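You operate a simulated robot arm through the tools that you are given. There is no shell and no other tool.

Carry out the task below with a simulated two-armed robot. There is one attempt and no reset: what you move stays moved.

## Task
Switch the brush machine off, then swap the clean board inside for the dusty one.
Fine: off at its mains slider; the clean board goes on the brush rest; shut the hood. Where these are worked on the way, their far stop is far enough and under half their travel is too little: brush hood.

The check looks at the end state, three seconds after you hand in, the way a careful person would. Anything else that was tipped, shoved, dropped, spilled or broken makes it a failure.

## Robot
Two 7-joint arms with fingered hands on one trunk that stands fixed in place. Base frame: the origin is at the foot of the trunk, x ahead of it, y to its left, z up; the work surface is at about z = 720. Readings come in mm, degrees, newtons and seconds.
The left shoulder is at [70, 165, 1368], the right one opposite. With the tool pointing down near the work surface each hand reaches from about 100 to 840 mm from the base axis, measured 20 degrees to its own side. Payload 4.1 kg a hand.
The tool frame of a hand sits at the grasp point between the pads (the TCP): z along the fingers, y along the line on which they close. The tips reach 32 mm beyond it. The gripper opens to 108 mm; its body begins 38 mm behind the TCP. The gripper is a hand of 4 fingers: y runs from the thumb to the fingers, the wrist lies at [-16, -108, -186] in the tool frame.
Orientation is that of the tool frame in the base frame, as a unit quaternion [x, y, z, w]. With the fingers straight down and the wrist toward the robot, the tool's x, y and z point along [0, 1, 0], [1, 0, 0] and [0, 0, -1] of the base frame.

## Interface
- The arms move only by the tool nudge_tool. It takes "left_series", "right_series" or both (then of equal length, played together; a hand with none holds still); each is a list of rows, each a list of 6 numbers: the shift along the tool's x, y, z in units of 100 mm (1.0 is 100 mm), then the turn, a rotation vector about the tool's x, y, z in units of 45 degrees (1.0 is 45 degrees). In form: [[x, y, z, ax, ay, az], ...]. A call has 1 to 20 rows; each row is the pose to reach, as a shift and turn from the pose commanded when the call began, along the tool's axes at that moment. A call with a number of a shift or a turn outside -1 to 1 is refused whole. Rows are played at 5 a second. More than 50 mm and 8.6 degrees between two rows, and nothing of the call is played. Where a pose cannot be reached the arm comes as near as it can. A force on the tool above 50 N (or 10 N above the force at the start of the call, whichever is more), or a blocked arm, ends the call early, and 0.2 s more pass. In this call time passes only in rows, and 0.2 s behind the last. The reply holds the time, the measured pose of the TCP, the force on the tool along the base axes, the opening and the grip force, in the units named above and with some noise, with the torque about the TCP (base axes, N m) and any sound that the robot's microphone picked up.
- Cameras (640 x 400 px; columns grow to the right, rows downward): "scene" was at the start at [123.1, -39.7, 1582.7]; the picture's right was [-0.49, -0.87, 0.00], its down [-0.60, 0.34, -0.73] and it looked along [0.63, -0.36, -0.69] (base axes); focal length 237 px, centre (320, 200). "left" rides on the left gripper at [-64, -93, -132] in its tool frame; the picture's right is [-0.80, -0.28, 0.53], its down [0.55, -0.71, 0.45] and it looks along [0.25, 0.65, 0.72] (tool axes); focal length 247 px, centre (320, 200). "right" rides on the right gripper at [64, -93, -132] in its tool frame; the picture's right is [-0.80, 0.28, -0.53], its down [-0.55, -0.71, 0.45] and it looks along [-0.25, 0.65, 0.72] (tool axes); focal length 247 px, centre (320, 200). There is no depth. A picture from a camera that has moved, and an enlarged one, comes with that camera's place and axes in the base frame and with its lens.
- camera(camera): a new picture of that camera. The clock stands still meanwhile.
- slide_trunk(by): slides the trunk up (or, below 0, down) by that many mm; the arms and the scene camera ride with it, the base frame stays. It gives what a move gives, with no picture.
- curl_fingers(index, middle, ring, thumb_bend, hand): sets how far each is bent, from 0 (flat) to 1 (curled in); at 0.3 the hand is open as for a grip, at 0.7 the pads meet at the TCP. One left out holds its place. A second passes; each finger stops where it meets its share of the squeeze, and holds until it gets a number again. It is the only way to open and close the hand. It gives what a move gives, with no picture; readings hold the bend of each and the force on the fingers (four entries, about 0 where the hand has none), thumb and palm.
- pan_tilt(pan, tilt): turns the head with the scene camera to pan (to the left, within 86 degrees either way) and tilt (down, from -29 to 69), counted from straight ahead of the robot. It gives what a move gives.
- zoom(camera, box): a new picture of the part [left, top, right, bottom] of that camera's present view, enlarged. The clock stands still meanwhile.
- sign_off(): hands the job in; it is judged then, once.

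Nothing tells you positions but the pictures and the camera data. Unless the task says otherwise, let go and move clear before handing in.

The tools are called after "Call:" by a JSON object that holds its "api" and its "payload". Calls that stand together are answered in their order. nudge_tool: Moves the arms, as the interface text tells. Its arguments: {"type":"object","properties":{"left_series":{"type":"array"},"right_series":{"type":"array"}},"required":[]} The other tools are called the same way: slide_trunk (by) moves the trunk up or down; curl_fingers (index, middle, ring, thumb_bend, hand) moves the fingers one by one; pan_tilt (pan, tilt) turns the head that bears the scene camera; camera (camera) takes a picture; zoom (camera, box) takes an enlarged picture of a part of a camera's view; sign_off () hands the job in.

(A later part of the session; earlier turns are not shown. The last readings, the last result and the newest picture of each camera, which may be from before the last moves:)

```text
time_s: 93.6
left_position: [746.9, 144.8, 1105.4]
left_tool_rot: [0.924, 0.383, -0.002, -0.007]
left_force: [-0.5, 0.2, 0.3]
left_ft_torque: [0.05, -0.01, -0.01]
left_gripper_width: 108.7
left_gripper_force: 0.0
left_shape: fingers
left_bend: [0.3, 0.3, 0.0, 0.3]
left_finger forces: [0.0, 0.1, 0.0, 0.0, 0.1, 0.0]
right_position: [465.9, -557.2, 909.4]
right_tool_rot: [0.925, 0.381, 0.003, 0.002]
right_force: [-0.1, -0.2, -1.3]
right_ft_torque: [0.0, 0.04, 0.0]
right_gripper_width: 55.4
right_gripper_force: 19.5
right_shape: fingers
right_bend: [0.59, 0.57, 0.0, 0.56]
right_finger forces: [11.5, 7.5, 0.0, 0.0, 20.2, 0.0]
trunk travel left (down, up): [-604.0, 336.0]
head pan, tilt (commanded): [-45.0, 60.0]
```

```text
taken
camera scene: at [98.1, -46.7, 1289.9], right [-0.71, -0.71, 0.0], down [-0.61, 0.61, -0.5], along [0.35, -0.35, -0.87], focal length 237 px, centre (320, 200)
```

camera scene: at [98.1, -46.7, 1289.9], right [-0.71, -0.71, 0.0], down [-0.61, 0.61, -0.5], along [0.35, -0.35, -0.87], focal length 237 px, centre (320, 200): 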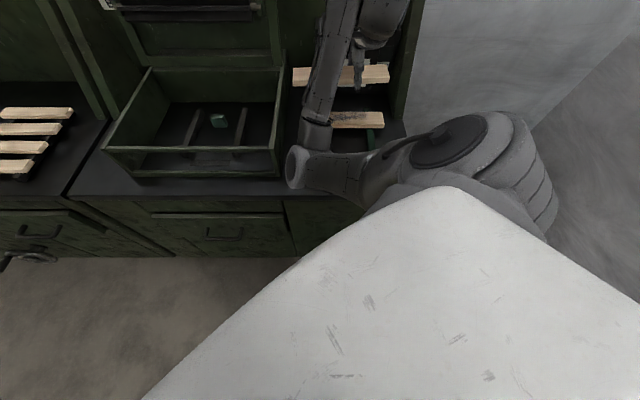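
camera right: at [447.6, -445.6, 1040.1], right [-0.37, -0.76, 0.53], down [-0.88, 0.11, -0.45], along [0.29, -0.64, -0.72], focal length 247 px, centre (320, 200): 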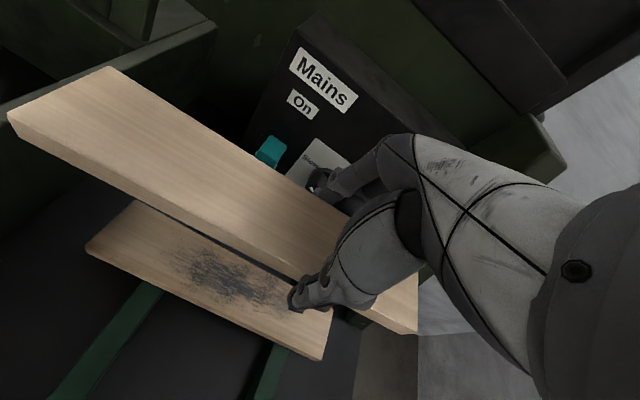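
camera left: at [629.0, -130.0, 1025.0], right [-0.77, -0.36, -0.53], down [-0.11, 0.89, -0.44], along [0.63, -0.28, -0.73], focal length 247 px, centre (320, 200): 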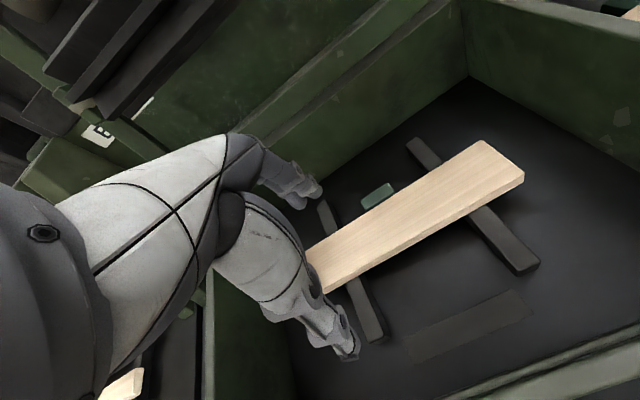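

The board is over the rest. I'll raise the trunk so the arm gets folding room, then bring the board down and forward to the front half of the rails.

Call:
{"api": "slide_trunk", "payload": {"by": 330}}

Call:
{"api": "nudge_tool", "payload": {"right_series": [[-0.05, 0.05, 0.33, 0, 0, 0], [-0.1, 0.05, 0.67, 0, 0, 0], [-0.15, 0.05, 1.0, 0, 0, 0]]}}

Call:
{"api": "nudge_tool", "payload": {"right_series": [[-0.02, -0.05, 0.33, 0, 0, 0], [-0.04, -0.1, 0.67, 0, 0, 0], [-0.06, -0.15, 1.0, 0, 0, 0]]}}

Call:
{"api": "camera", "payload": {"camera": "scene"}}

Call:
{"api": "camera", "payload": {"camera": "right"}}

```text
time_s: 96.8
left_position: [746.3, 144.4, 1436.6]
left_tool_rot: [0.924, 0.382, -0.002, -0.007]
left_force: [0.2, 0.5, 0.1]
left_ft_torque: [0.0, 0.0, 0.01]
left_gripper_width: 108.6
left_gripper_force: 0.1
left_shape: fingers
left_bend: [0.3, 0.3, 0.0, 0.3]
left_finger forces: [0.1, 0.0, 0.0, 0.0, 0.0, 0.1]
right_position: [468.5, -557.2, 1238.7]
right_tool_rot: [0.924, 0.382, 0.002, 0.002]
right_force: [-0.3, 0.3, -1.4]
right_ft_torque: [-0.05, 0.05, -0.02]
right_gripper_width: 55.1
right_gripper_force: 19.4
right_shape: fingers
right_bend: [0.59, 0.57, 0.0, 0.56]
right_finger forces: [11.6, 7.4, 0.0, 0.0, 20.2, 0.1]
trunk travel left (down, up): [-934.0, 6.0]
head pan, tilt (commanded): [-45.0, 60.0]
```

```text
time_s: 97.6
left_position: [745.8, 144.4, 1436.2]
left_tool_rot: [0.924, 0.383, -0.001, -0.006]
left_force: [0.7, 0.3, -0.1]
left_ft_torque: [-0.03, 0.0, 0.03]
left_gripper_width: 108.7
left_gripper_force: 0.2
left_shape: fingers
left_bend: [0.3, 0.3, 0.0, 0.3]
left_finger forces: [0.0, 0.1, 0.0, 0.0, 0.0, 0.0]
right_position: [461.4, -572.7, 1140.4]
right_tool_rot: [0.924, 0.382, 0.003, 0.003]
right_force: [-0.4, 0.7, -2.0]
right_ft_torque: [-0.04, 0.02, 0.0]
right_gripper_width: 55.4
right_gripper_force: 18.8
right_shape: fingers
right_bend: [0.59, 0.57, 0.0, 0.56]
right_finger forces: [11.5, 7.2, 0.0, 0.1, 20.0, 0.1]
trunk travel left (down, up): [-934.0, 6.0]
head pan, tilt (commanded): [-45.0, 60.0]
```

```text
time_s: 98.4
left_position: [746.4, 143.0, 1436.3]
left_tool_rot: [0.924, 0.382, -0.003, -0.007]
left_force: [-0.2, 0.7, 0.1]
left_ft_torque: [0.02, -0.05, -0.02]
left_gripper_width: 108.7
left_gripper_force: 0.1
left_shape: fingers
left_bend: [0.3, 0.3, 0.0, 0.3]
left_finger forces: [0.0, 0.0, 0.0, 0.0, 0.0, 0.0]
right_position: [448.4, -565.8, 1037.5]
right_tool_rot: [0.925, 0.381, 0.004, 0.002]
right_force: [0.3, 0.1, -0.7]
right_ft_torque: [-0.06, 0.0, -0.02]
right_gripper_width: 55.1
right_gripper_force: 19.5
right_shape: fingers
right_bend: [0.59, 0.57, 0.0, 0.56]
right_finger forces: [11.5, 7.3, 0.0, 0.1, 19.8, 0.0]
trunk travel left (down, up): [-934.0, 6.0]
head pan, tilt (commanded): [-45.0, 60.0]
```

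```text
taken
camera scene: at [98.3, -46.3, 1620.0], right [-0.71, -0.71, 0.0], down [-0.61, 0.61, -0.5], along [0.35, -0.35, -0.87], focal length 237 px, centre (320, 200)
```

scene: 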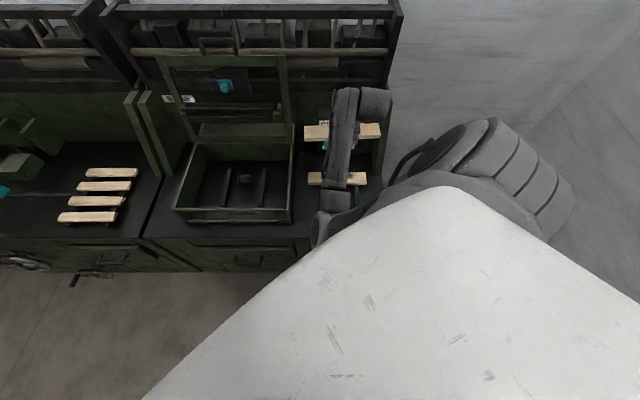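

```text
taken
camera right: at [428.8, -454.0, 1168.8], right [-0.37, -0.76, 0.53], down [-0.88, 0.11, -0.45], along [0.29, -0.64, -0.71], focal length 247 px, centre (320, 200)
```

right: 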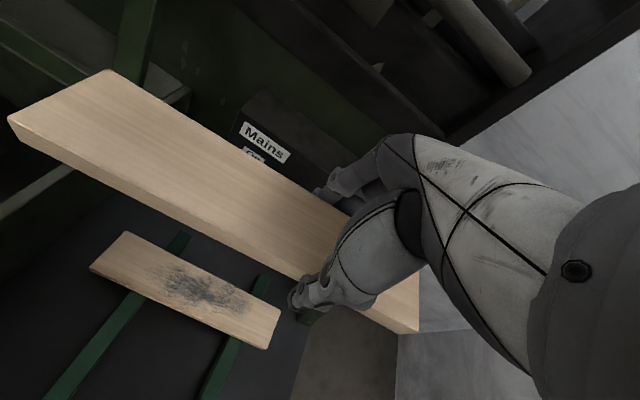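

Good so far. Next I'll descend and bring the board toward the front half of the rest.

Call:
{"api": "nudge_tool", "payload": {"right_series": [[0, -0.07, 0.33, 0, 0, 0], [0, -0.13, 0.67, 0, 0, 0], [0, -0.2, 1.0, 0, 0, 0]]}}

Call:
{"api": "nudge_tool", "payload": {"right_series": [[0, -0.12, 0.25, 0, 0, 0], [0, -0.25, 0.5, 0, 0, 0], [0, -0.4, 0.75, 0, 0, 0]]}}

Call:
{"api": "camera", "payload": {"camera": "right"}}

Call:
{"api": "camera", "payload": {"camera": "scene"}}

```text
time_s: 99.2
left_position: [746.4, 144.8, 1436.1]
left_tool_rot: [0.924, 0.383, -0.001, -0.007]
left_force: [0.0, -0.6, 0.0]
left_ft_torque: [0.02, 0.01, -0.03]
left_gripper_width: 108.5
left_gripper_force: 0.1
left_shape: fingers
left_bend: [0.3, 0.3, 0.0, 0.3]
left_finger forces: [0.0, 0.1, 0.0, 0.1, 0.0, 0.1]
right_position: [433.3, -551.8, 938.3]
right_tool_rot: [0.924, 0.381, 0.002, 0.002]
right_force: [0.3, 0.4, -1.6]
right_ft_torque: [0.0, 0.07, -0.03]
right_gripper_width: 54.9
right_gripper_force: 19.2
right_shape: fingers
right_bend: [0.59, 0.57, 0.0, 0.56]
right_finger forces: [11.4, 7.2, 0.0, 0.1, 19.6, 0.1]
trunk travel left (down, up): [-934.0, 6.0]
head pan, tilt (commanded): [-45.0, 60.0]
```

```text
time_s: 100.0
left_position: [746.7, 144.3, 1436.0]
left_tool_rot: [0.924, 0.382, -0.001, -0.007]
left_force: [0.0, -0.4, 0.4]
left_ft_torque: [0.03, 0.0, 0.0]
left_gripper_width: 108.5
left_gripper_force: 0.1
left_shape: fingers
left_bend: [0.3, 0.3, 0.0, 0.3]
left_finger forces: [0.0, 0.1, 0.1, 0.0, 0.0, 0.0]
right_position: [405.0, -523.7, 861.4]
right_tool_rot: [0.925, 0.381, 0.002, 0.002]
right_force: [-0.3, 0.2, -1.7]
right_ft_torque: [-0.03, 0.06, 0.0]
right_gripper_width: 55.0
right_gripper_force: 19.4
right_shape: fingers
right_bend: [0.59, 0.57, 0.0, 0.56]
right_finger forces: [11.4, 7.2, 0.1, 0.1, 19.6, 0.0]
trunk travel left (down, up): [-934.0, 6.0]
head pan, tilt (commanded): [-45.0, 60.0]
```

```text
taken
camera right: at [386.7, -411.4, 993.4], right [-0.37, -0.76, 0.53], down [-0.88, 0.11, -0.45], along [0.29, -0.64, -0.71], focal length 247 px, centre (320, 200)
```

right: 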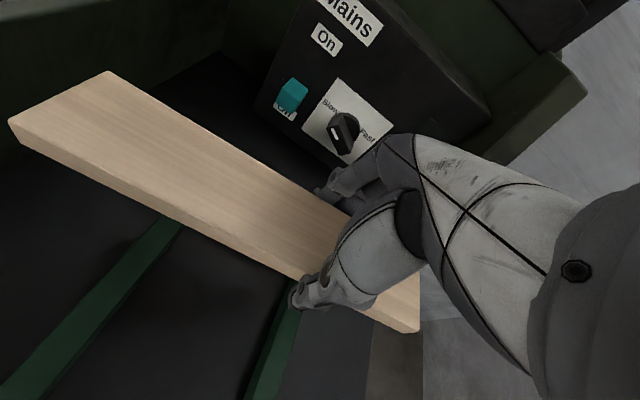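

```text
taken
camera scene: at [98.3, -45.9, 1620.0], right [-0.71, -0.71, 0.0], down [-0.61, 0.61, -0.5], along [0.35, -0.35, -0.87], focal length 237 px, centre (320, 200)
```

scene: 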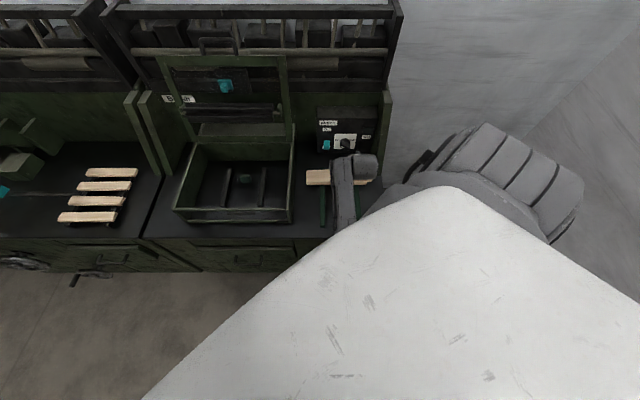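

The arm moves freely here. The flat ring finger would touch the dusty board when lowering, so I'll close it onto the clean board as well and shift slightly left so no finger sits over a rail.

Call:
{"api": "curl_fingers", "payload": {"hand": "right", "ring": 0.7}}

Call:
{"api": "nudge_tool", "payload": {"right_series": [[0.06, -0.15, 0.1, 0, 0, 0], [0.12, -0.3, 0.2, 0, 0, 0], [0.18, -0.5, 0.3, 0, 0, 0]]}}

Call:
{"api": "camera", "payload": {"camera": "right"}}

Call:
{"api": "camera", "payload": {"camera": "scene"}}

```text
time_s: 101.0
left_position: [747.7, 144.7, 1436.0]
left_tool_rot: [0.924, 0.383, -0.002, -0.006]
left_force: [0.4, -0.4, 0.0]
left_ft_torque: [0.0, -0.02, 0.02]
left_gripper_width: 108.4
left_gripper_force: 0.0
left_shape: fingers
left_bend: [0.3, 0.3, 0.0, 0.3]
left_finger forces: [0.0, 0.0, 0.0, 0.0, 0.0, 0.0]
right_position: [407.3, -524.1, 861.6]
right_tool_rot: [0.925, 0.381, 0.002, 0.002]
right_force: [0.2, -0.3, -1.0]
right_ft_torque: [0.0, 0.03, 0.0]
right_gripper_width: 54.9
right_gripper_force: 24.5
right_shape: fingers
right_bend: [0.61, 0.58, 0.53, 0.56]
right_finger forces: [9.2, 6.0, 8.7, 0.1, 25.1, 0.0]
trunk travel left (down, up): [-934.0, 6.0]
head pan, tilt (commanded): [-45.0, 60.0]
```

```text
time_s: 102.0
left_position: [747.2, 145.3, 1436.1]
left_tool_rot: [0.924, 0.383, -0.002, -0.007]
left_force: [-0.7, -0.3, -0.3]
left_ft_torque: [-0.02, 0.01, 0.0]
left_gripper_width: 108.2
left_gripper_force: 0.2
left_shape: fingers
left_bend: [0.3, 0.3, 0.0, 0.3]
left_finger forces: [0.1, 0.1, 0.0, 0.0, 0.0, 0.1]
right_position: [390.0, -518.4, 854.7]
right_tool_rot: [0.923, 0.382, -0.008, 0.04]
right_force: [0.1, -0.3, -1.6]
right_ft_torque: [-0.01, 0.04, 0.02]
right_gripper_width: 54.8
right_gripper_force: 24.7
right_shape: fingers
right_bend: [0.61, 0.58, 0.53, 0.56]
right_finger forces: [9.3, 6.1, 8.4, 0.0, 25.0, 0.1]
trunk travel left (down, up): [-934.0, 6.0]
head pan, tilt (commanded): [-45.0, 60.0]
stopped in row 3 (right hand): the arm was blocked; the commanded pose is now the measured one
```

```text
taken
camera right: at [369.6, -397.2, 977.7], right [-0.38, -0.72, 0.58], down [-0.88, 0.08, -0.47], along [0.29, -0.69, -0.66], focal length 247 px, centre (320, 200)
```

right: 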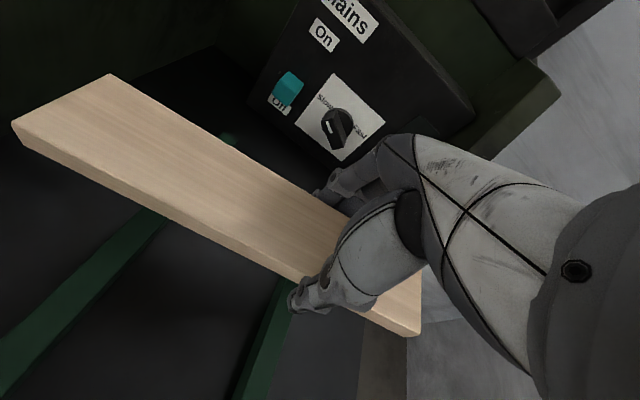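

```text
taken
camera scene: at [98.5, -45.8, 1619.9], right [-0.71, -0.71, 0.0], down [-0.61, 0.61, -0.5], along [0.35, -0.35, -0.87], focal length 237 px, centre (320, 200)
```

scene: 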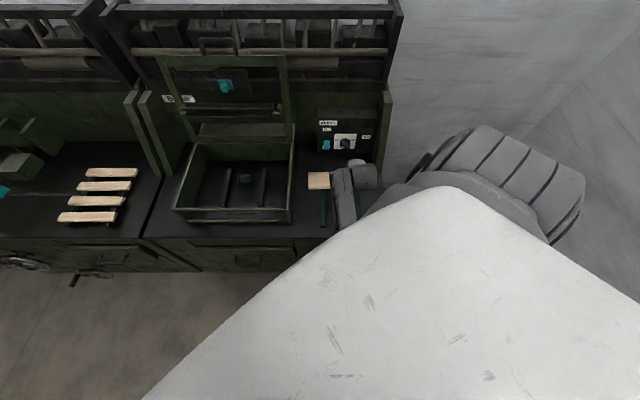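

Blocked when folding back at this height; lower gives more room. I'll restore the orientation while going straight down, and place the board slightly further in than planned.

Call:
{"api": "nudge_tool", "payload": {"right_series": [[0.01, 0.03, 0.2, 0.044, 0.029, 0], [0.02, 0.05, 0.4, 0.087, 0.058, 0]]}}

Call:
{"api": "camera", "payload": {"camera": "right"}}

```text
time_s: 102.6
left_position: [746.9, 143.7, 1435.5]
left_tool_rot: [0.924, 0.382, -0.002, -0.007]
left_force: [0.0, -0.7, -0.1]
left_ft_torque: [-0.01, -0.01, -0.01]
left_gripper_width: 108.6
left_gripper_force: 0.0
left_shape: fingers
left_bend: [0.3, 0.3, 0.0, 0.3]
left_finger forces: [0.1, 0.1, 0.0, 0.0, 0.1, 0.0]
right_position: [397.7, -523.3, 813.8]
right_tool_rot: [0.924, 0.381, 0.003, -0.004]
right_force: [-0.6, 0.0, -0.4]
right_ft_torque: [-0.05, 0.04, -0.03]
right_gripper_width: 54.7
right_gripper_force: 24.2
right_shape: fingers
right_bend: [0.61, 0.58, 0.53, 0.56]
right_finger forces: [9.3, 6.0, 8.5, 0.0, 24.9, 0.1]
trunk travel left (down, up): [-934.0, 6.0]
head pan, tilt (commanded): [-45.0, 60.0]
```

```text
taken
camera right: at [378.1, -412.1, 947.1], right [-0.37, -0.77, 0.53], down [-0.89, 0.12, -0.45], along [0.28, -0.63, -0.72], focal length 247 px, centre (320, 200)
```

right: 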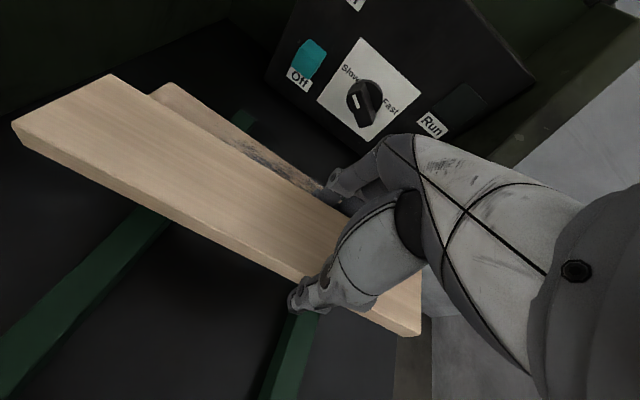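

Orientation restored at z≈814. Now a small move back and left to the placing position.

Call:
{"api": "nudge_tool", "payload": {"right_series": [[0.08, -0.1, 0.08, 0, 0, 0], [0.16, -0.2, 0.15, 0, 0, 0], [0.22, -0.32, 0.2, 0, 0, 0]]}}

Call:
{"api": "camera", "payload": {"camera": "right"}}

Call:
{"api": "zoom", "payload": {"camera": "scene", "box": [270, 100, 430, 240]}}

```text
time_s: 103.4
left_position: [747.2, 145.6, 1435.4]
left_tool_rot: [0.924, 0.382, -0.002, -0.006]
left_force: [-0.5, -0.8, -0.5]
left_ft_torque: [0.02, 0.03, -0.02]
left_gripper_width: 108.4
left_gripper_force: 0.1
left_shape: fingers
left_bend: [0.3, 0.3, 0.0, 0.3]
left_finger forces: [0.1, 0.0, 0.1, 0.0, 0.1, 0.1]
right_position: [392.6, -488.9, 799.7]
right_tool_rot: [0.924, 0.382, 0.002, 0.003]
right_force: [1.0, 0.4, -0.2]
right_ft_torque: [-0.05, 0.02, -0.02]
right_gripper_width: 54.9
right_gripper_force: 24.1
right_shape: fingers
right_bend: [0.61, 0.58, 0.53, 0.56]
right_finger forces: [9.4, 6.0, 8.5, 0.0, 24.9, 0.1]
trunk travel left (down, up): [-934.0, 6.0]
head pan, tilt (commanded): [-45.0, 60.0]
```

```text
taken
camera right: at [372.1, -376.2, 931.0], right [-0.37, -0.76, 0.53], down [-0.88, 0.11, -0.45], along [0.29, -0.64, -0.71], focal length 247 px, centre (320, 200)
```

right: 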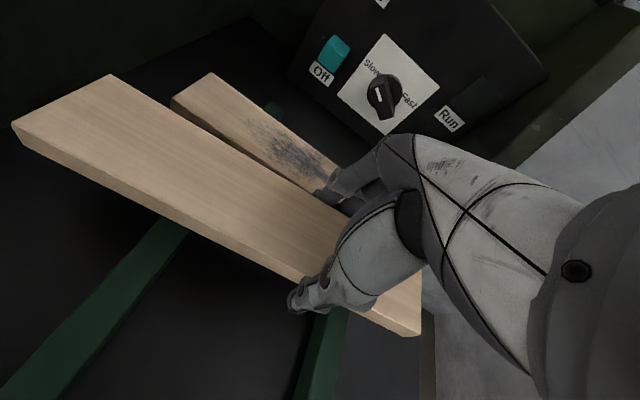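

```text
2.86 times, centred on (350, 170) of scene
camera zoom: at [98.3, -45.4, 1620.0], right [-0.71, -0.71, 0.0], down [-0.61, 0.61, -0.5], along [0.35, -0.35, -0.87], focal length 678 px, centre (234, 286)
```

zoom: 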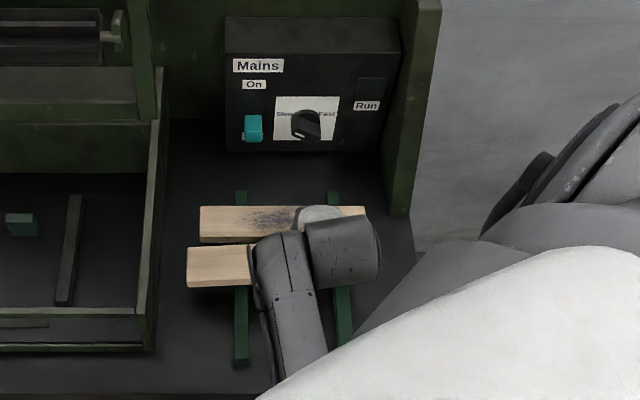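

The clean board is in front of the dusty one with a gap. A little further back for finger room, then down.

Call:
{"api": "nudge_tool", "payload": {"right_series": [[0, -0.06, 0.06, 0, 0, 0], [0, -0.12, 0.12, 0, 0, 0]]}}

Call:
{"api": "nudge_tool", "payload": {"right_series": [[0, 0, 0.06, 0, 0, 0], [0, 0, 0.12, 0, 0, 0], [0, 0, 0.16, 0, 0, 0], [0, 0, 0.2, 0, 0, 0]]}}

Call:
{"api": "camera", "payload": {"camera": "right"}}

Call:
{"api": "zoom", "payload": {"camera": "scene", "box": [290, 140, 390, 230]}}

```text
time_s: 104.0
left_position: [745.5, 144.7, 1435.9]
left_tool_rot: [0.924, 0.383, -0.001, -0.007]
left_force: [0.4, 0.0, -0.9]
left_ft_torque: [0.03, -0.01, -0.01]
left_gripper_width: 108.3
left_gripper_force: 0.0
left_shape: fingers
left_bend: [0.3, 0.3, 0.0, 0.3]
left_finger forces: [0.0, 0.1, 0.0, 0.1, 0.0, 0.0]
right_position: [387.3, -488.8, 790.6]
right_tool_rot: [0.924, 0.382, 0.001, 0.009]
right_force: [0.6, -0.1, -1.1]
right_ft_torque: [-0.08, 0.05, -0.02]
right_gripper_width: 54.8
right_gripper_force: 24.2
right_shape: fingers
right_bend: [0.61, 0.58, 0.53, 0.56]
right_finger forces: [9.4, 5.9, 8.5, 0.0, 24.9, 0.1]
trunk travel left (down, up): [-934.0, 6.0]
head pan, tilt (commanded): [-45.0, 60.0]
```

```text
time_s: 105.0
left_position: [746.1, 144.6, 1435.3]
left_tool_rot: [0.924, 0.383, -0.002, -0.007]
left_force: [0.3, -0.2, 0.1]
left_ft_torque: [0.0, -0.03, -0.03]
left_gripper_width: 108.5
left_gripper_force: 0.1
left_shape: fingers
left_bend: [0.3, 0.3, 0.0, 0.3]
left_finger forces: [0.0, 0.0, 0.0, 0.1, 0.0, 0.0]
right_position: [381.3, -480.6, 764.7]
right_tool_rot: [0.924, 0.381, 0.001, 0.001]
right_force: [-0.2, -0.8, 0.5]
right_ft_torque: [0.09, -0.05, -0.08]
right_gripper_width: 54.7
right_gripper_force: 25.5
right_shape: fingers
right_bend: [0.61, 0.58, 0.53, 0.56]
right_finger forces: [9.5, 5.9, 10.0, 0.0, 24.8, 0.0]
trunk travel left (down, up): [-934.0, 6.0]
head pan, tilt (commanded): [-45.0, 60.0]
```

```text
taken
camera right: at [361.6, -367.7, 896.5], right [-0.37, -0.76, 0.53], down [-0.89, 0.11, -0.45], along [0.28, -0.64, -0.72], focal length 247 px, centre (320, 200)
```

right: 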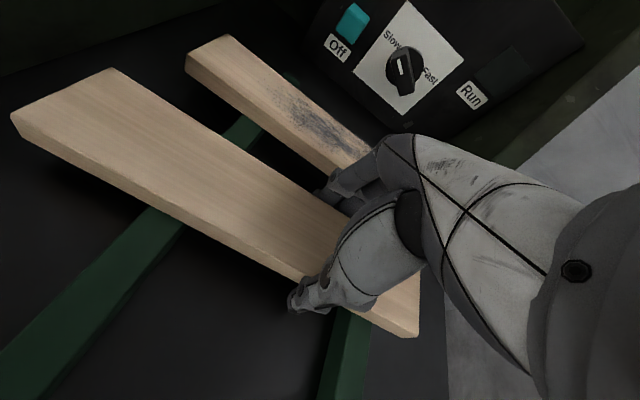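

```text
4.44 times, centred on (340, 185) of scene
camera zoom: at [98.3, -45.9, 1620.0], right [-0.71, -0.71, 0.0], down [-0.61, 0.61, -0.5], along [0.35, -0.35, -0.87], focal length 1054 px, centre (231, 267)
```

zoom: 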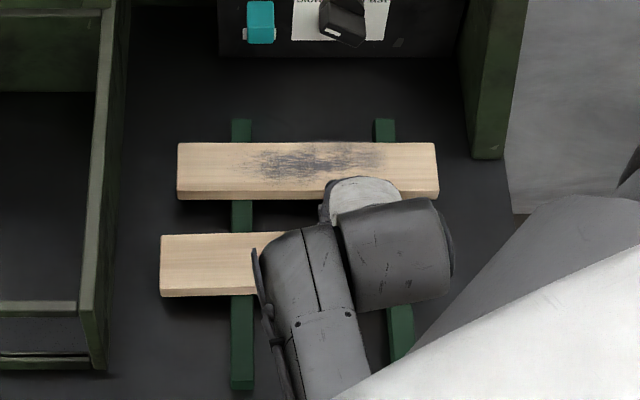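

The force shows first contact with the rails at z≈765. A few more millimetres down to seat it.

Call:
{"api": "nudge_tool", "payload": {"right_series": [[0, 0, 0.015, 0, 0, 0], [0, 0, 0.03, 0, 0, 0], [0, 0, 0.04, 0, 0, 0]]}}

Call:
{"api": "zoom", "payload": {"camera": "right", "box": [0, 20, 440, 380]}}

Call:
{"api": "zoom", "payload": {"camera": "right", "box": [270, 110, 440, 240]}}

```text
time_s: 105.8
left_position: [746.3, 144.6, 1437.0]
left_tool_rot: [0.924, 0.383, -0.001, -0.006]
left_force: [-0.2, 0.0, -1.1]
left_ft_torque: [-0.04, 0.01, -0.01]
left_gripper_width: 108.4
left_gripper_force: 0.0
left_shape: fingers
left_bend: [0.3, 0.3, 0.0, 0.3]
left_finger forces: [0.0, 0.0, 0.0, 0.0, 0.0, 0.1]
right_position: [380.9, -477.3, 760.5]
right_tool_rot: [0.924, 0.382, 0.001, -0.001]
right_force: [-0.2, -3.6, 7.3]
right_ft_torque: [0.34, 0.01, 0.03]
right_gripper_width: 54.3
right_gripper_force: 24.7
right_shape: fingers
right_bend: [0.62, 0.58, 0.53, 0.56]
right_finger forces: [9.8, 5.8, 11.0, 0.0, 23.6, 0.0]
trunk travel left (down, up): [-934.0, 6.0]
head pan, tilt (commanded): [-45.0, 60.0]
```

```text
1.11 times, centred on (220, 200) of right
camera zoom: at [361.3, -365.1, 892.1], right [-0.37, -0.76, 0.53], down [-0.89, 0.11, -0.45], along [0.28, -0.63, -0.72], focal length 274 px, centre (431, 200)
```

zoom: 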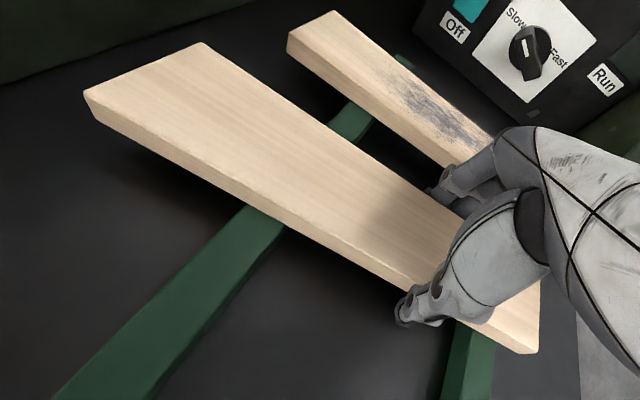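

```text
3.08 times, centred on (355, 175) of right
camera zoom: at [361.3, -365.1, 892.1], right [-0.37, -0.76, 0.53], down [-0.89, 0.11, -0.45], along [0.28, -0.63, -0.72], focal length 760 px, centre (212, 277)
```

zoom: 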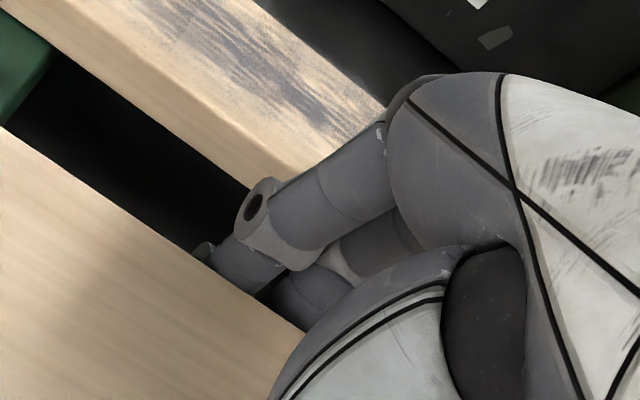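

The board rests on the rails (about 7 N reaction). I'll open the thumb fully and the fingers moderately so they don't reach the dusty board.

Call:
{"api": "curl_fingers", "payload": {"hand": "right", "index": 0.44, "middle": 0.44, "ring": 0.42, "thumb_bend": 0.35}}

Call:
{"api": "camera", "payload": {"camera": "right"}}

Call:
{"api": "zoom", "payload": {"camera": "right", "box": [270, 110, 440, 240]}}

```text
time_s: 106.8
left_position: [746.8, 145.2, 1434.9]
left_tool_rot: [0.924, 0.383, -0.002, -0.007]
left_force: [-0.8, -0.1, 0.2]
left_ft_torque: [0.03, 0.0, 0.03]
left_gripper_width: 108.4
left_gripper_force: 0.1
left_shape: fingers
left_bend: [0.3, 0.3, 0.0, 0.3]
left_finger forces: [0.0, 0.0, 0.1, 0.0, 0.1, 0.1]
right_position: [381.6, -476.5, 758.0]
right_tool_rot: [0.924, 0.382, 0.001, -0.002]
right_force: [0.0, 0.0, -0.1]
right_ft_torque: [0.0, 0.0, 0.01]
right_gripper_width: 83.3
right_gripper_force: 0.1
right_shape: fingers
right_bend: [0.44, 0.44, 0.42, 0.35]
right_finger forces: [0.0, 0.1, 0.0, 0.0, 0.0, 0.1]
trunk travel left (down, up): [-934.0, 6.0]
head pan, tilt (commanded): [-45.0, 60.0]
```

```text
taken
camera right: at [362.0, -365.1, 891.3], right [-0.37, -0.77, 0.53], down [-0.89, 0.11, -0.45], along [0.28, -0.63, -0.72], focal length 247 px, centre (320, 200)
```

right: 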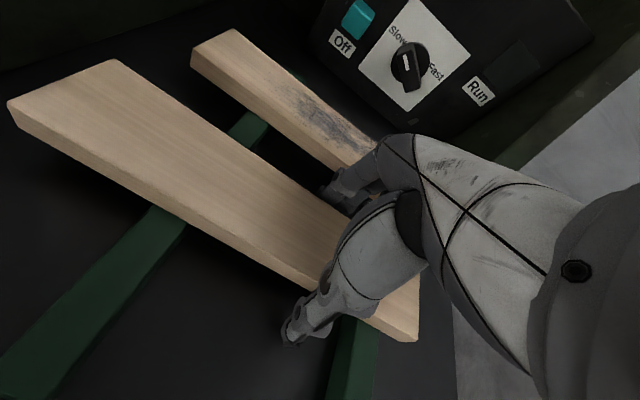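

```text
3.08 times, centred on (355, 175) of right
camera zoom: at [362.0, -365.1, 891.3], right [-0.37, -0.77, 0.53], down [-0.89, 0.11, -0.45], along [0.28, -0.63, -0.72], focal length 760 px, centre (212, 277)
```

zoom: 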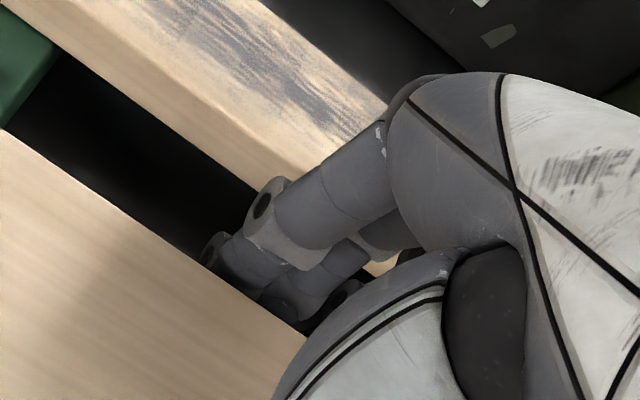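

Released cleanly. I'll rise straight up, then forward as I gain height.

Call:
{"api": "nudge_tool", "payload": {"right_series": [[0, 0, -0.2, 0, 0, 0], [0, 0, -0.4, 0, 0, 0], [0, 0.1, -0.55, 0, 0, 0], [0, 0.3, -0.7, 0, 0, 0], [0, 0.5, -0.9, 0, 0, 0]]}}

Call:
{"api": "camera", "payload": {"camera": "right"}}

Call:
{"api": "zoom", "payload": {"camera": "scene", "box": [270, 110, 410, 240]}}

```text
time_s: 108.0
left_position: [746.9, 144.2, 1435.8]
left_tool_rot: [0.924, 0.382, -0.003, -0.006]
left_force: [-0.1, 0.5, -0.4]
left_ft_torque: [0.04, 0.0, 0.01]
left_gripper_width: 108.3
left_gripper_force: 0.1
left_shape: fingers
left_bend: [0.3, 0.3, 0.0, 0.3]
left_finger forces: [0.2, 0.0, 0.1, 0.0, 0.0, 0.0]
right_position: [415.4, -509.0, 847.0]
right_tool_rot: [0.924, 0.382, 0.002, -0.005]
right_force: [1.1, -0.1, 0.6]
right_ft_torque: [0.04, 0.02, -0.02]
right_gripper_width: 83.6
right_gripper_force: 0.1
right_shape: fingers
right_bend: [0.44, 0.44, 0.42, 0.35]
right_finger forces: [0.0, 0.0, 0.1, 0.1, 0.0, 0.0]
trunk travel left (down, up): [-934.0, 6.0]
head pan, tilt (commanded): [-45.0, 60.0]
```

```text
taken
camera right: at [396.3, -399.7, 979.7], right [-0.37, -0.77, 0.53], down [-0.89, 0.12, -0.45], along [0.28, -0.63, -0.72], focal length 247 px, centre (320, 200)
```

right: 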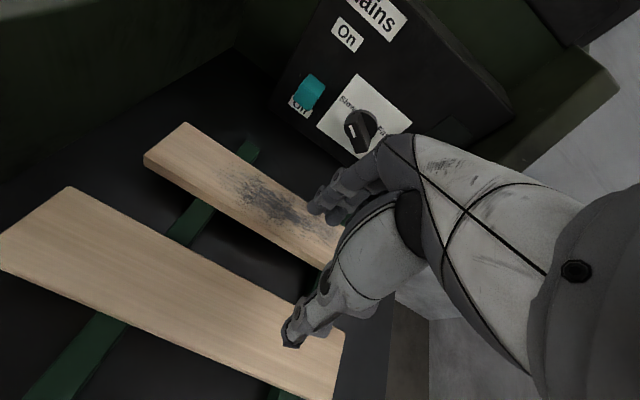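

```text
3.08 times, centred on (340, 175) of scene
camera zoom: at [98.8, -46.8, 1619.9], right [-0.71, -0.71, 0.0], down [-0.61, 0.61, -0.5], along [0.35, -0.35, -0.87], focal length 730 px, centre (258, 277)
```

zoom: 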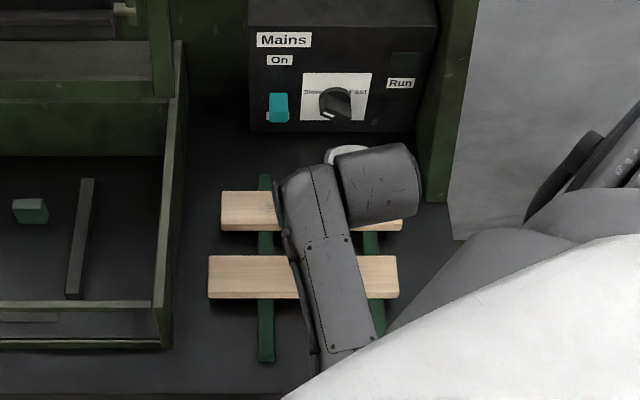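

The clean board is on the rest. Next, the dusty board. I measure it at centre E2≈720, E1≈38, and I'll grip it 40 mm right of centre, exactly as I held the clean one. I'll pre-shape the hand narrow enough not to touch the clean board and align above it.

Call:
{"api": "curl_fingers", "payload": {"hand": "right", "index": 0.36, "middle": 0.36, "ring": 0.0, "thumb_bend": 0.4}}

Call:
{"api": "nudge_tool", "payload": {"right_series": [[-0.05, 0.2, 0, 0, 0, 0], [-0.1, 0.4, 0, 0, 0, 0], [-0.118, 0.654, 0, 0.012, 0, 0]]}}

Call:
{"api": "camera", "payload": {"camera": "right"}}

Call:
{"api": "zoom", "payload": {"camera": "scene", "box": [270, 100, 430, 230]}}

```text
time_s: 109.0
left_position: [747.0, 144.8, 1435.7]
left_tool_rot: [0.924, 0.382, -0.002, -0.007]
left_force: [0.9, 0.6, -0.1]
left_ft_torque: [0.01, -0.02, 0.0]
left_gripper_width: 108.8
left_gripper_force: 0.0
left_shape: fingers
left_bend: [0.3, 0.3, 0.0, 0.3]
left_finger forces: [0.0, 0.0, 0.0, 0.1, 0.0, 0.0]
right_position: [416.7, -510.8, 848.0]
right_tool_rot: [0.924, 0.382, 0.001, -0.003]
right_force: [-0.4, 0.2, 0.3]
right_ft_torque: [0.03, 0.03, -0.02]
right_gripper_width: 88.0
right_gripper_force: 0.0
right_shape: fingers
right_bend: [0.36, 0.36, 0.0, 0.4]
right_finger forces: [0.1, 0.1, 0.0, 0.1, 0.0, 0.0]
trunk travel left (down, up): [-934.0, 6.0]
head pan, tilt (commanded): [-45.0, 60.0]
```

```text
time_s: 109.8
left_position: [746.8, 143.6, 1435.6]
left_tool_rot: [0.924, 0.382, -0.002, -0.006]
left_force: [-0.6, 0.1, -0.6]
left_ft_torque: [0.03, 0.03, -0.03]
left_gripper_width: 108.3
left_gripper_force: 0.1
left_shape: fingers
left_bend: [0.3, 0.3, 0.0, 0.3]
left_finger forces: [0.0, 0.0, 0.0, 0.0, 0.0, 0.1]
right_position: [454.8, -566.3, 846.5]
right_tool_rot: [0.924, 0.382, 0.001, -0.007]
right_force: [-0.8, 0.5, -0.1]
right_ft_torque: [0.04, -0.02, -0.01]
right_gripper_width: 88.0
right_gripper_force: 0.0
right_shape: fingers
right_bend: [0.36, 0.36, 0.0, 0.4]
right_finger forces: [0.2, 0.1, 0.0, 0.0, 0.0, 0.0]
trunk travel left (down, up): [-934.0, 6.0]
head pan, tilt (commanded): [-45.0, 60.0]
```

```text
taken
camera right: at [435.2, -456.5, 979.8], right [-0.36, -0.77, 0.52], down [-0.89, 0.12, -0.44], along [0.28, -0.63, -0.73], focal length 247 px, centre (320, 200)
```

right: 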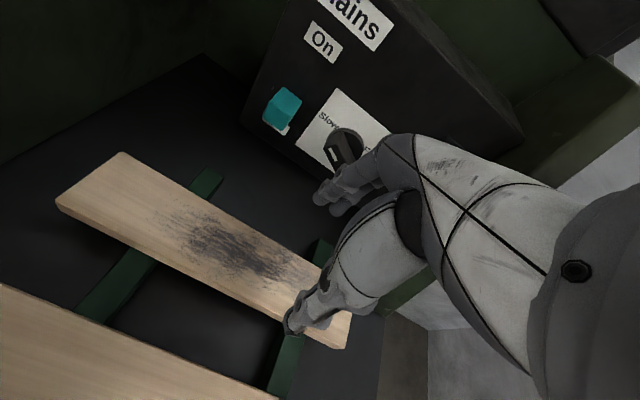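

```text
3.08 times, centred on (350, 165) of scene
camera zoom: at [99.2, -46.8, 1619.8], right [-0.71, -0.71, 0.0], down [-0.61, 0.61, -0.5], along [0.35, -0.35, -0.87], focal length 730 px, centre (228, 308)
```

zoom: 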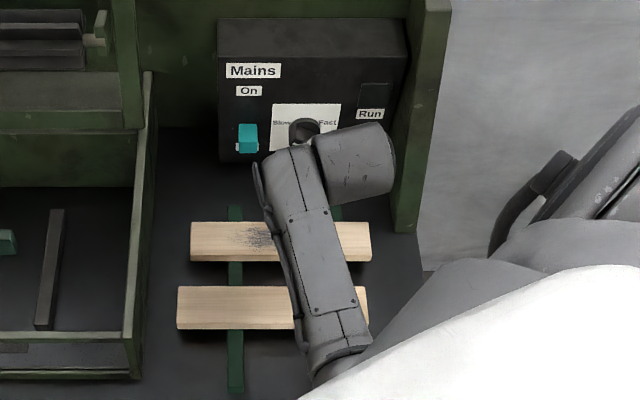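

Alignment is good, offset +40 mm from its centre. Lowering onto the dusty board.

Call:
{"api": "nudge_tool", "payload": {"right_series": [[0, -0.01, 0.25, -0.008, 0, 0], [0, -0.02, 0.5, -0.016, 0, 0], [0, -0.025, 0.7, -0.016, 0, 0], [0, -0.025, 0.85, -0.016, 0, 0]]}}

Call:
{"api": "camera", "payload": {"camera": "right"}}

Call:
{"api": "zoom", "payload": {"camera": "right", "box": [250, 130, 450, 370]}}

```text
time_s: 110.8
left_position: [747.0, 144.8, 1435.8]
left_tool_rot: [0.924, 0.382, -0.002, -0.006]
left_force: [-0.4, 0.0, 0.3]
left_ft_torque: [0.01, -0.04, 0.01]
left_gripper_width: 108.5
left_gripper_force: 0.1
left_shape: fingers
left_bend: [0.3, 0.3, 0.0, 0.3]
left_finger forces: [0.0, 0.0, 0.0, 0.0, 0.0, 0.0]
right_position: [452.8, -561.9, 762.7]
right_tool_rot: [0.924, 0.382, 0.003, -0.002]
right_force: [0.0, 0.5, 0.1]
right_ft_torque: [0.03, -0.02, -0.02]
right_gripper_width: 87.8
right_gripper_force: 0.0
right_shape: fingers
right_bend: [0.36, 0.36, 0.0, 0.4]
right_finger forces: [0.1, 0.0, 0.1, 0.1, 0.0, 0.1]
trunk travel left (down, up): [-934.0, 6.0]
head pan, tilt (commanded): [-45.0, 60.0]
```

```text
taken
camera right: at [432.8, -451.4, 893.9], right [-0.37, -0.77, 0.53], down [-0.88, 0.11, -0.45], along [0.29, -0.63, -0.72], focal length 247 px, centre (320, 200)
```

right: 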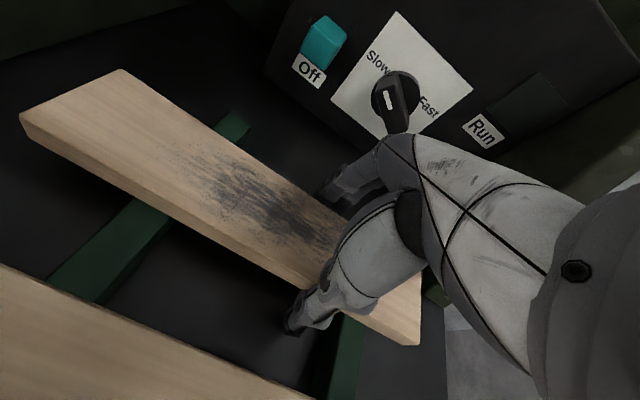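

```text
1.67 times, centred on (350, 250) of right
camera zoom: at [432.8, -451.4, 893.9], right [-0.37, -0.77, 0.53], down [-0.88, 0.11, -0.45], along [0.29, -0.63, -0.72], focal length 412 px, centre (270, 117)
```

zoom: 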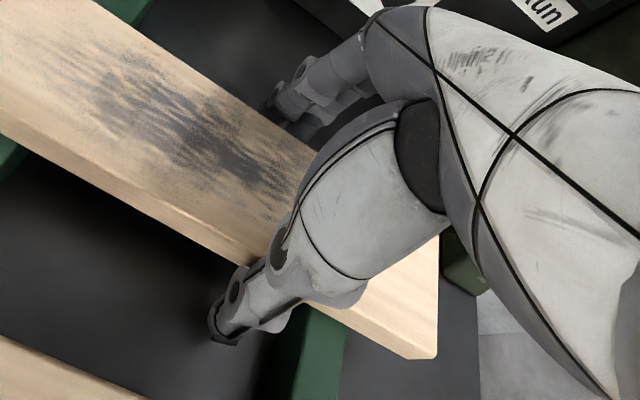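

The pose relative to the board matches the earlier grip. Closing index, middle and thumb.

Call:
{"api": "curl_fingers", "payload": {"hand": "right", "index": 0.7, "middle": 0.7, "thumb_bend": 0.7}}

Call:
{"api": "camera", "payload": {"camera": "right"}}

```text
time_s: 111.8
left_position: [747.1, 144.2, 1434.3]
left_tool_rot: [0.924, 0.383, -0.002, -0.007]
left_force: [0.1, 0.0, -0.3]
left_ft_torque: [0.01, 0.0, 0.0]
left_gripper_width: 108.8
left_gripper_force: 0.2
left_shape: fingers
left_bend: [0.3, 0.3, 0.0, 0.3]
left_finger forces: [0.0, 0.0, 0.1, 0.1, 0.1, 0.0]
right_position: [451.1, -562.4, 761.6]
right_tool_rot: [0.924, 0.382, 0.002, -0.001]
right_force: [0.2, 0.6, 0.6]
right_ft_torque: [-0.01, -0.02, 0.01]
right_gripper_width: 55.1
right_gripper_force: 19.3
right_shape: fingers
right_bend: [0.59, 0.56, 0.0, 0.55]
right_finger forces: [11.2, 6.9, 0.1, 0.0, 19.4, 0.1]
trunk travel left (down, up): [-934.0, 6.0]
head pan, tilt (commanded): [-45.0, 60.0]
```

```text
taken
camera right: at [432.6, -451.4, 894.0], right [-0.37, -0.77, 0.53], down [-0.89, 0.11, -0.45], along [0.29, -0.63, -0.72], focal length 247 px, centre (320, 200)
```

right: 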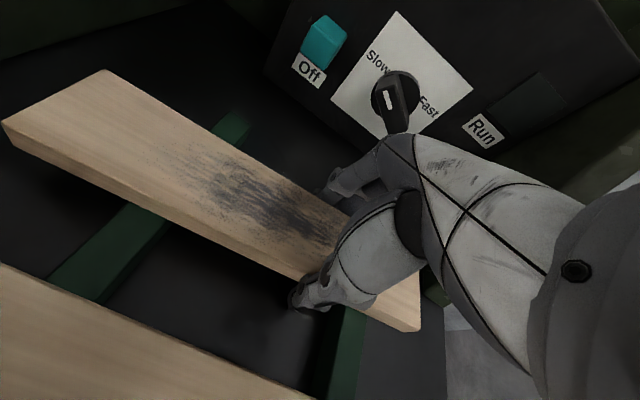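

Gripped at 55 mm and about 19 N. Lifting the dusty board straight up.

Call:
{"api": "nudge_tool", "payload": {"right_series": [[0, 0, -0.2, 0, 0, 0], [0, 0, -0.4, 0, 0, 0], [0, 0, -0.7, 0, 0, 0], [0, 0, -1.0, 0, 0, 0]]}}

Call:
{"api": "nudge_tool", "payload": {"right_series": [[0, 0.02, -0.3, 0, 0, 0], [0, 0.03, -0.6, 0, 0, 0], [0, 0.04, -0.9, 0, 0, 0]]}}

Call:
{"api": "camera", "payload": {"camera": "right"}}

Call:
{"api": "camera", "payload": {"camera": "scene"}}

```text
time_s: 112.8
left_position: [746.3, 144.6, 1436.6]
left_tool_rot: [0.924, 0.382, -0.001, -0.006]
left_force: [0.2, -0.8, -1.0]
left_ft_torque: [-0.01, 0.02, 0.02]
left_gripper_width: 108.4
left_gripper_force: 0.0
left_shape: fingers
left_bend: [0.3, 0.3, 0.0, 0.3]
left_finger forces: [0.0, 0.0, 0.0, 0.0, 0.1, 0.1]
right_position: [451.3, -562.4, 864.3]
right_tool_rot: [0.924, 0.382, 0.002, -0.002]
right_force: [-0.5, 0.9, -1.2]
right_ft_torque: [-0.04, 0.04, -0.04]
right_gripper_width: 55.0
right_gripper_force: 18.7
right_shape: fingers
right_bend: [0.6, 0.56, 0.0, 0.55]
right_finger forces: [11.2, 6.9, 0.0, 0.1, 19.2, 0.1]
trunk travel left (down, up): [-934.0, 6.0]
head pan, tilt (commanded): [-45.0, 60.0]
```

```text
time_s: 113.6
left_position: [747.0, 144.0, 1434.9]
left_tool_rot: [0.924, 0.383, -0.002, -0.007]
left_force: [-1.3, 0.1, 0.6]
left_ft_torque: [0.01, 0.0, 0.02]
left_gripper_width: 108.6
left_gripper_force: 0.1
left_shape: fingers
left_bend: [0.3, 0.3, 0.0, 0.3]
left_finger forces: [0.0, 0.1, 0.1, 0.0, 0.0, 0.0]
right_position: [455.7, -567.8, 952.8]
right_tool_rot: [0.924, 0.382, 0.002, -0.001]
right_force: [0.2, -0.1, -1.5]
right_ft_torque: [-0.03, 0.02, 0.0]
right_gripper_width: 54.9
right_gripper_force: 18.7
right_shape: fingers
right_bend: [0.6, 0.56, 0.0, 0.55]
right_finger forces: [11.2, 6.9, 0.1, 0.1, 19.2, 0.1]
trunk travel left (down, up): [-934.0, 6.0]
head pan, tilt (commanded): [-45.0, 60.0]
```

```text
taken
camera right: at [435.9, -455.4, 1084.9], right [-0.37, -0.77, 0.53], down [-0.89, 0.11, -0.45], along [0.29, -0.63, -0.72], focal length 247 px, centre (320, 200)
```

right: 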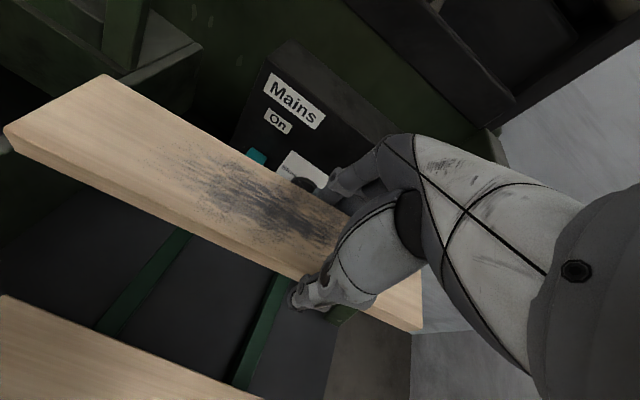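

```text
taken
camera scene: at [98.6, -46.0, 1619.9], right [-0.71, -0.71, 0.0], down [-0.61, 0.61, -0.5], along [0.35, -0.35, -0.87], focal length 237 px, centre (320, 200)
```

scene: 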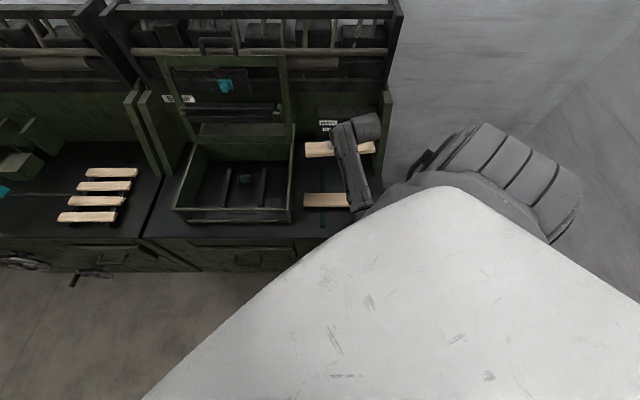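

Now I'll repeat the carry in reverse: raise the hand, lower the trunk, and move left over the machine.

Call:
{"api": "nudge_tool", "payload": {"right_series": [[0, 0.02, -0.33, 0, 0, 0], [0.01, 0.04, -0.67, 0, 0, 0], [0.02, 0.06, -1.0, 0, 0, 0]]}}

Call:
{"api": "nudge_tool", "payload": {"right_series": [[0.02, 0.0, -0.33, 0, 0, 0], [0.05, 0.0, -0.67, 0, 0, 0], [0.08, 0.0, -1.0, 0, 0, 0]]}}

Call:
{"api": "nudge_tool", "payload": {"right_series": [[0.02, -0.02, -0.33, 0, 0, 0], [0.04, -0.04, -0.67, 0, 0, 0], [0.06, -0.06, -0.85, 0, 0, 0]]}}

Call:
{"api": "slide_trunk", "payload": {"by": -330}}

Call:
{"api": "camera", "payload": {"camera": "right"}}

Call:
{"api": "camera", "payload": {"camera": "scene"}}

```text
time_s: 114.4
left_position: [748.1, 144.2, 1435.4]
left_tool_rot: [0.924, 0.383, -0.002, -0.007]
left_force: [-1.2, 1.0, 0.8]
left_ft_torque: [-0.02, -0.01, 0.02]
left_gripper_width: 108.7
left_gripper_force: 0.0
left_shape: fingers
left_bend: [0.3, 0.3, 0.0, 0.3]
left_finger forces: [0.0, 0.0, 0.0, 0.1, 0.0, 0.1]
right_position: [461.0, -568.3, 1054.2]
right_tool_rot: [0.924, 0.382, 0.003, 0.0]
right_force: [-0.1, 0.9, -0.8]
right_ft_torque: [-0.07, 0.01, -0.02]
right_gripper_width: 54.5
right_gripper_force: 18.6
right_shape: fingers
right_bend: [0.6, 0.56, 0.0, 0.55]
right_finger forces: [11.2, 7.1, 0.0, 0.1, 19.1, 0.0]
trunk travel left (down, up): [-934.0, 6.0]
head pan, tilt (commanded): [-45.0, 60.0]
```

```text
time_s: 115.2
left_position: [746.7, 144.5, 1435.5]
left_tool_rot: [0.924, 0.382, -0.002, -0.007]
left_force: [0.3, -0.7, 0.0]
left_ft_torque: [0.01, 0.02, -0.01]
left_gripper_width: 108.7
left_gripper_force: 0.0
left_shape: fingers
left_bend: [0.3, 0.3, 0.0, 0.3]
left_finger forces: [0.0, 0.0, 0.0, 0.0, 0.1, 0.1]
right_position: [465.7, -563.3, 1154.1]
right_tool_rot: [0.924, 0.382, 0.002, -0.001]
right_force: [0.4, 0.1, -1.0]
right_ft_torque: [-0.05, 0.07, 0.0]
right_gripper_width: 54.5
right_gripper_force: 18.1
right_shape: fingers
right_bend: [0.6, 0.56, 0.0, 0.55]
right_finger forces: [11.1, 7.1, 0.1, 0.0, 19.0, 0.0]
trunk travel left (down, up): [-934.0, 6.0]
head pan, tilt (commanded): [-45.0, 60.0]
```

```text
time_s: 116.0
left_position: [748.2, 144.7, 1435.8]
left_tool_rot: [0.924, 0.383, -0.003, -0.007]
left_force: [0.9, -0.9, -0.6]
left_ft_torque: [-0.06, -0.04, -0.02]
left_gripper_width: 108.6
left_gripper_force: 0.0
left_shape: fingers
left_bend: [0.3, 0.3, 0.0, 0.3]
left_finger forces: [0.0, 0.0, 0.0, 0.0, 0.0, 0.0]
right_position: [465.7, -553.9, 1239.1]
right_tool_rot: [0.924, 0.382, 0.002, -0.001]
right_force: [-0.1, -0.2, -0.9]
right_ft_torque: [-0.05, 0.05, 0.0]
right_gripper_width: 54.4
right_gripper_force: 17.8
right_shape: fingers
right_bend: [0.6, 0.56, 0.0, 0.55]
right_finger forces: [10.8, 6.9, 0.1, 0.0, 18.7, 0.0]
trunk travel left (down, up): [-934.0, 6.0]
head pan, tilt (commanded): [-45.0, 60.0]
```

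```text
time_s: 119.3
left_position: [745.4, 145.4, 1106.4]
left_tool_rot: [0.924, 0.383, -0.002, -0.007]
left_force: [-0.6, -0.2, 0.3]
left_ft_torque: [0.01, 0.0, -0.02]
left_gripper_width: 108.5
left_gripper_force: 0.1
left_shape: fingers
left_bend: [0.3, 0.3, 0.0, 0.3]
left_finger forces: [0.0, 0.0, 0.0, 0.1, 0.0, 0.1]
right_position: [464.6, -554.8, 909.7]
right_tool_rot: [0.925, 0.381, 0.003, -0.001]
right_force: [0.6, -0.1, -1.5]
right_ft_torque: [-0.03, -0.03, 0.0]
right_gripper_width: 54.2
right_gripper_force: 18.2
right_shape: fingers
right_bend: [0.6, 0.56, 0.0, 0.55]
right_finger forces: [10.9, 6.9, 0.0, 0.0, 18.5, 0.0]
trunk travel left (down, up): [-604.0, 336.0]
head pan, tilt (commanded): [-45.0, 60.0]
```

```text
taken
camera right: at [445.9, -443.3, 1041.4], right [-0.37, -0.77, 0.53], down [-0.89, 0.11, -0.45], along [0.29, -0.63, -0.72], focal length 247 px, centre (320, 200)
```

right: 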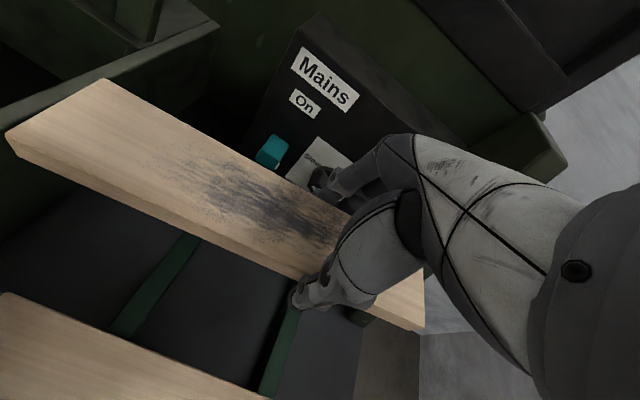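

```text
taken
camera scene: at [98.4, -46.0, 1290.0], right [-0.71, -0.71, 0.0], down [-0.61, 0.61, -0.5], along [0.35, -0.35, -0.87], focal length 237 px, centre (320, 200)
```

scene: 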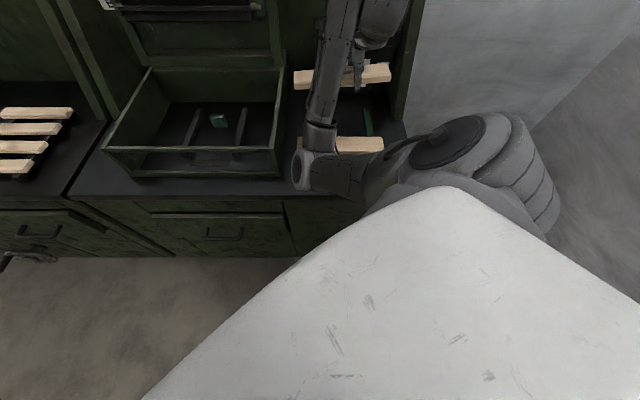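

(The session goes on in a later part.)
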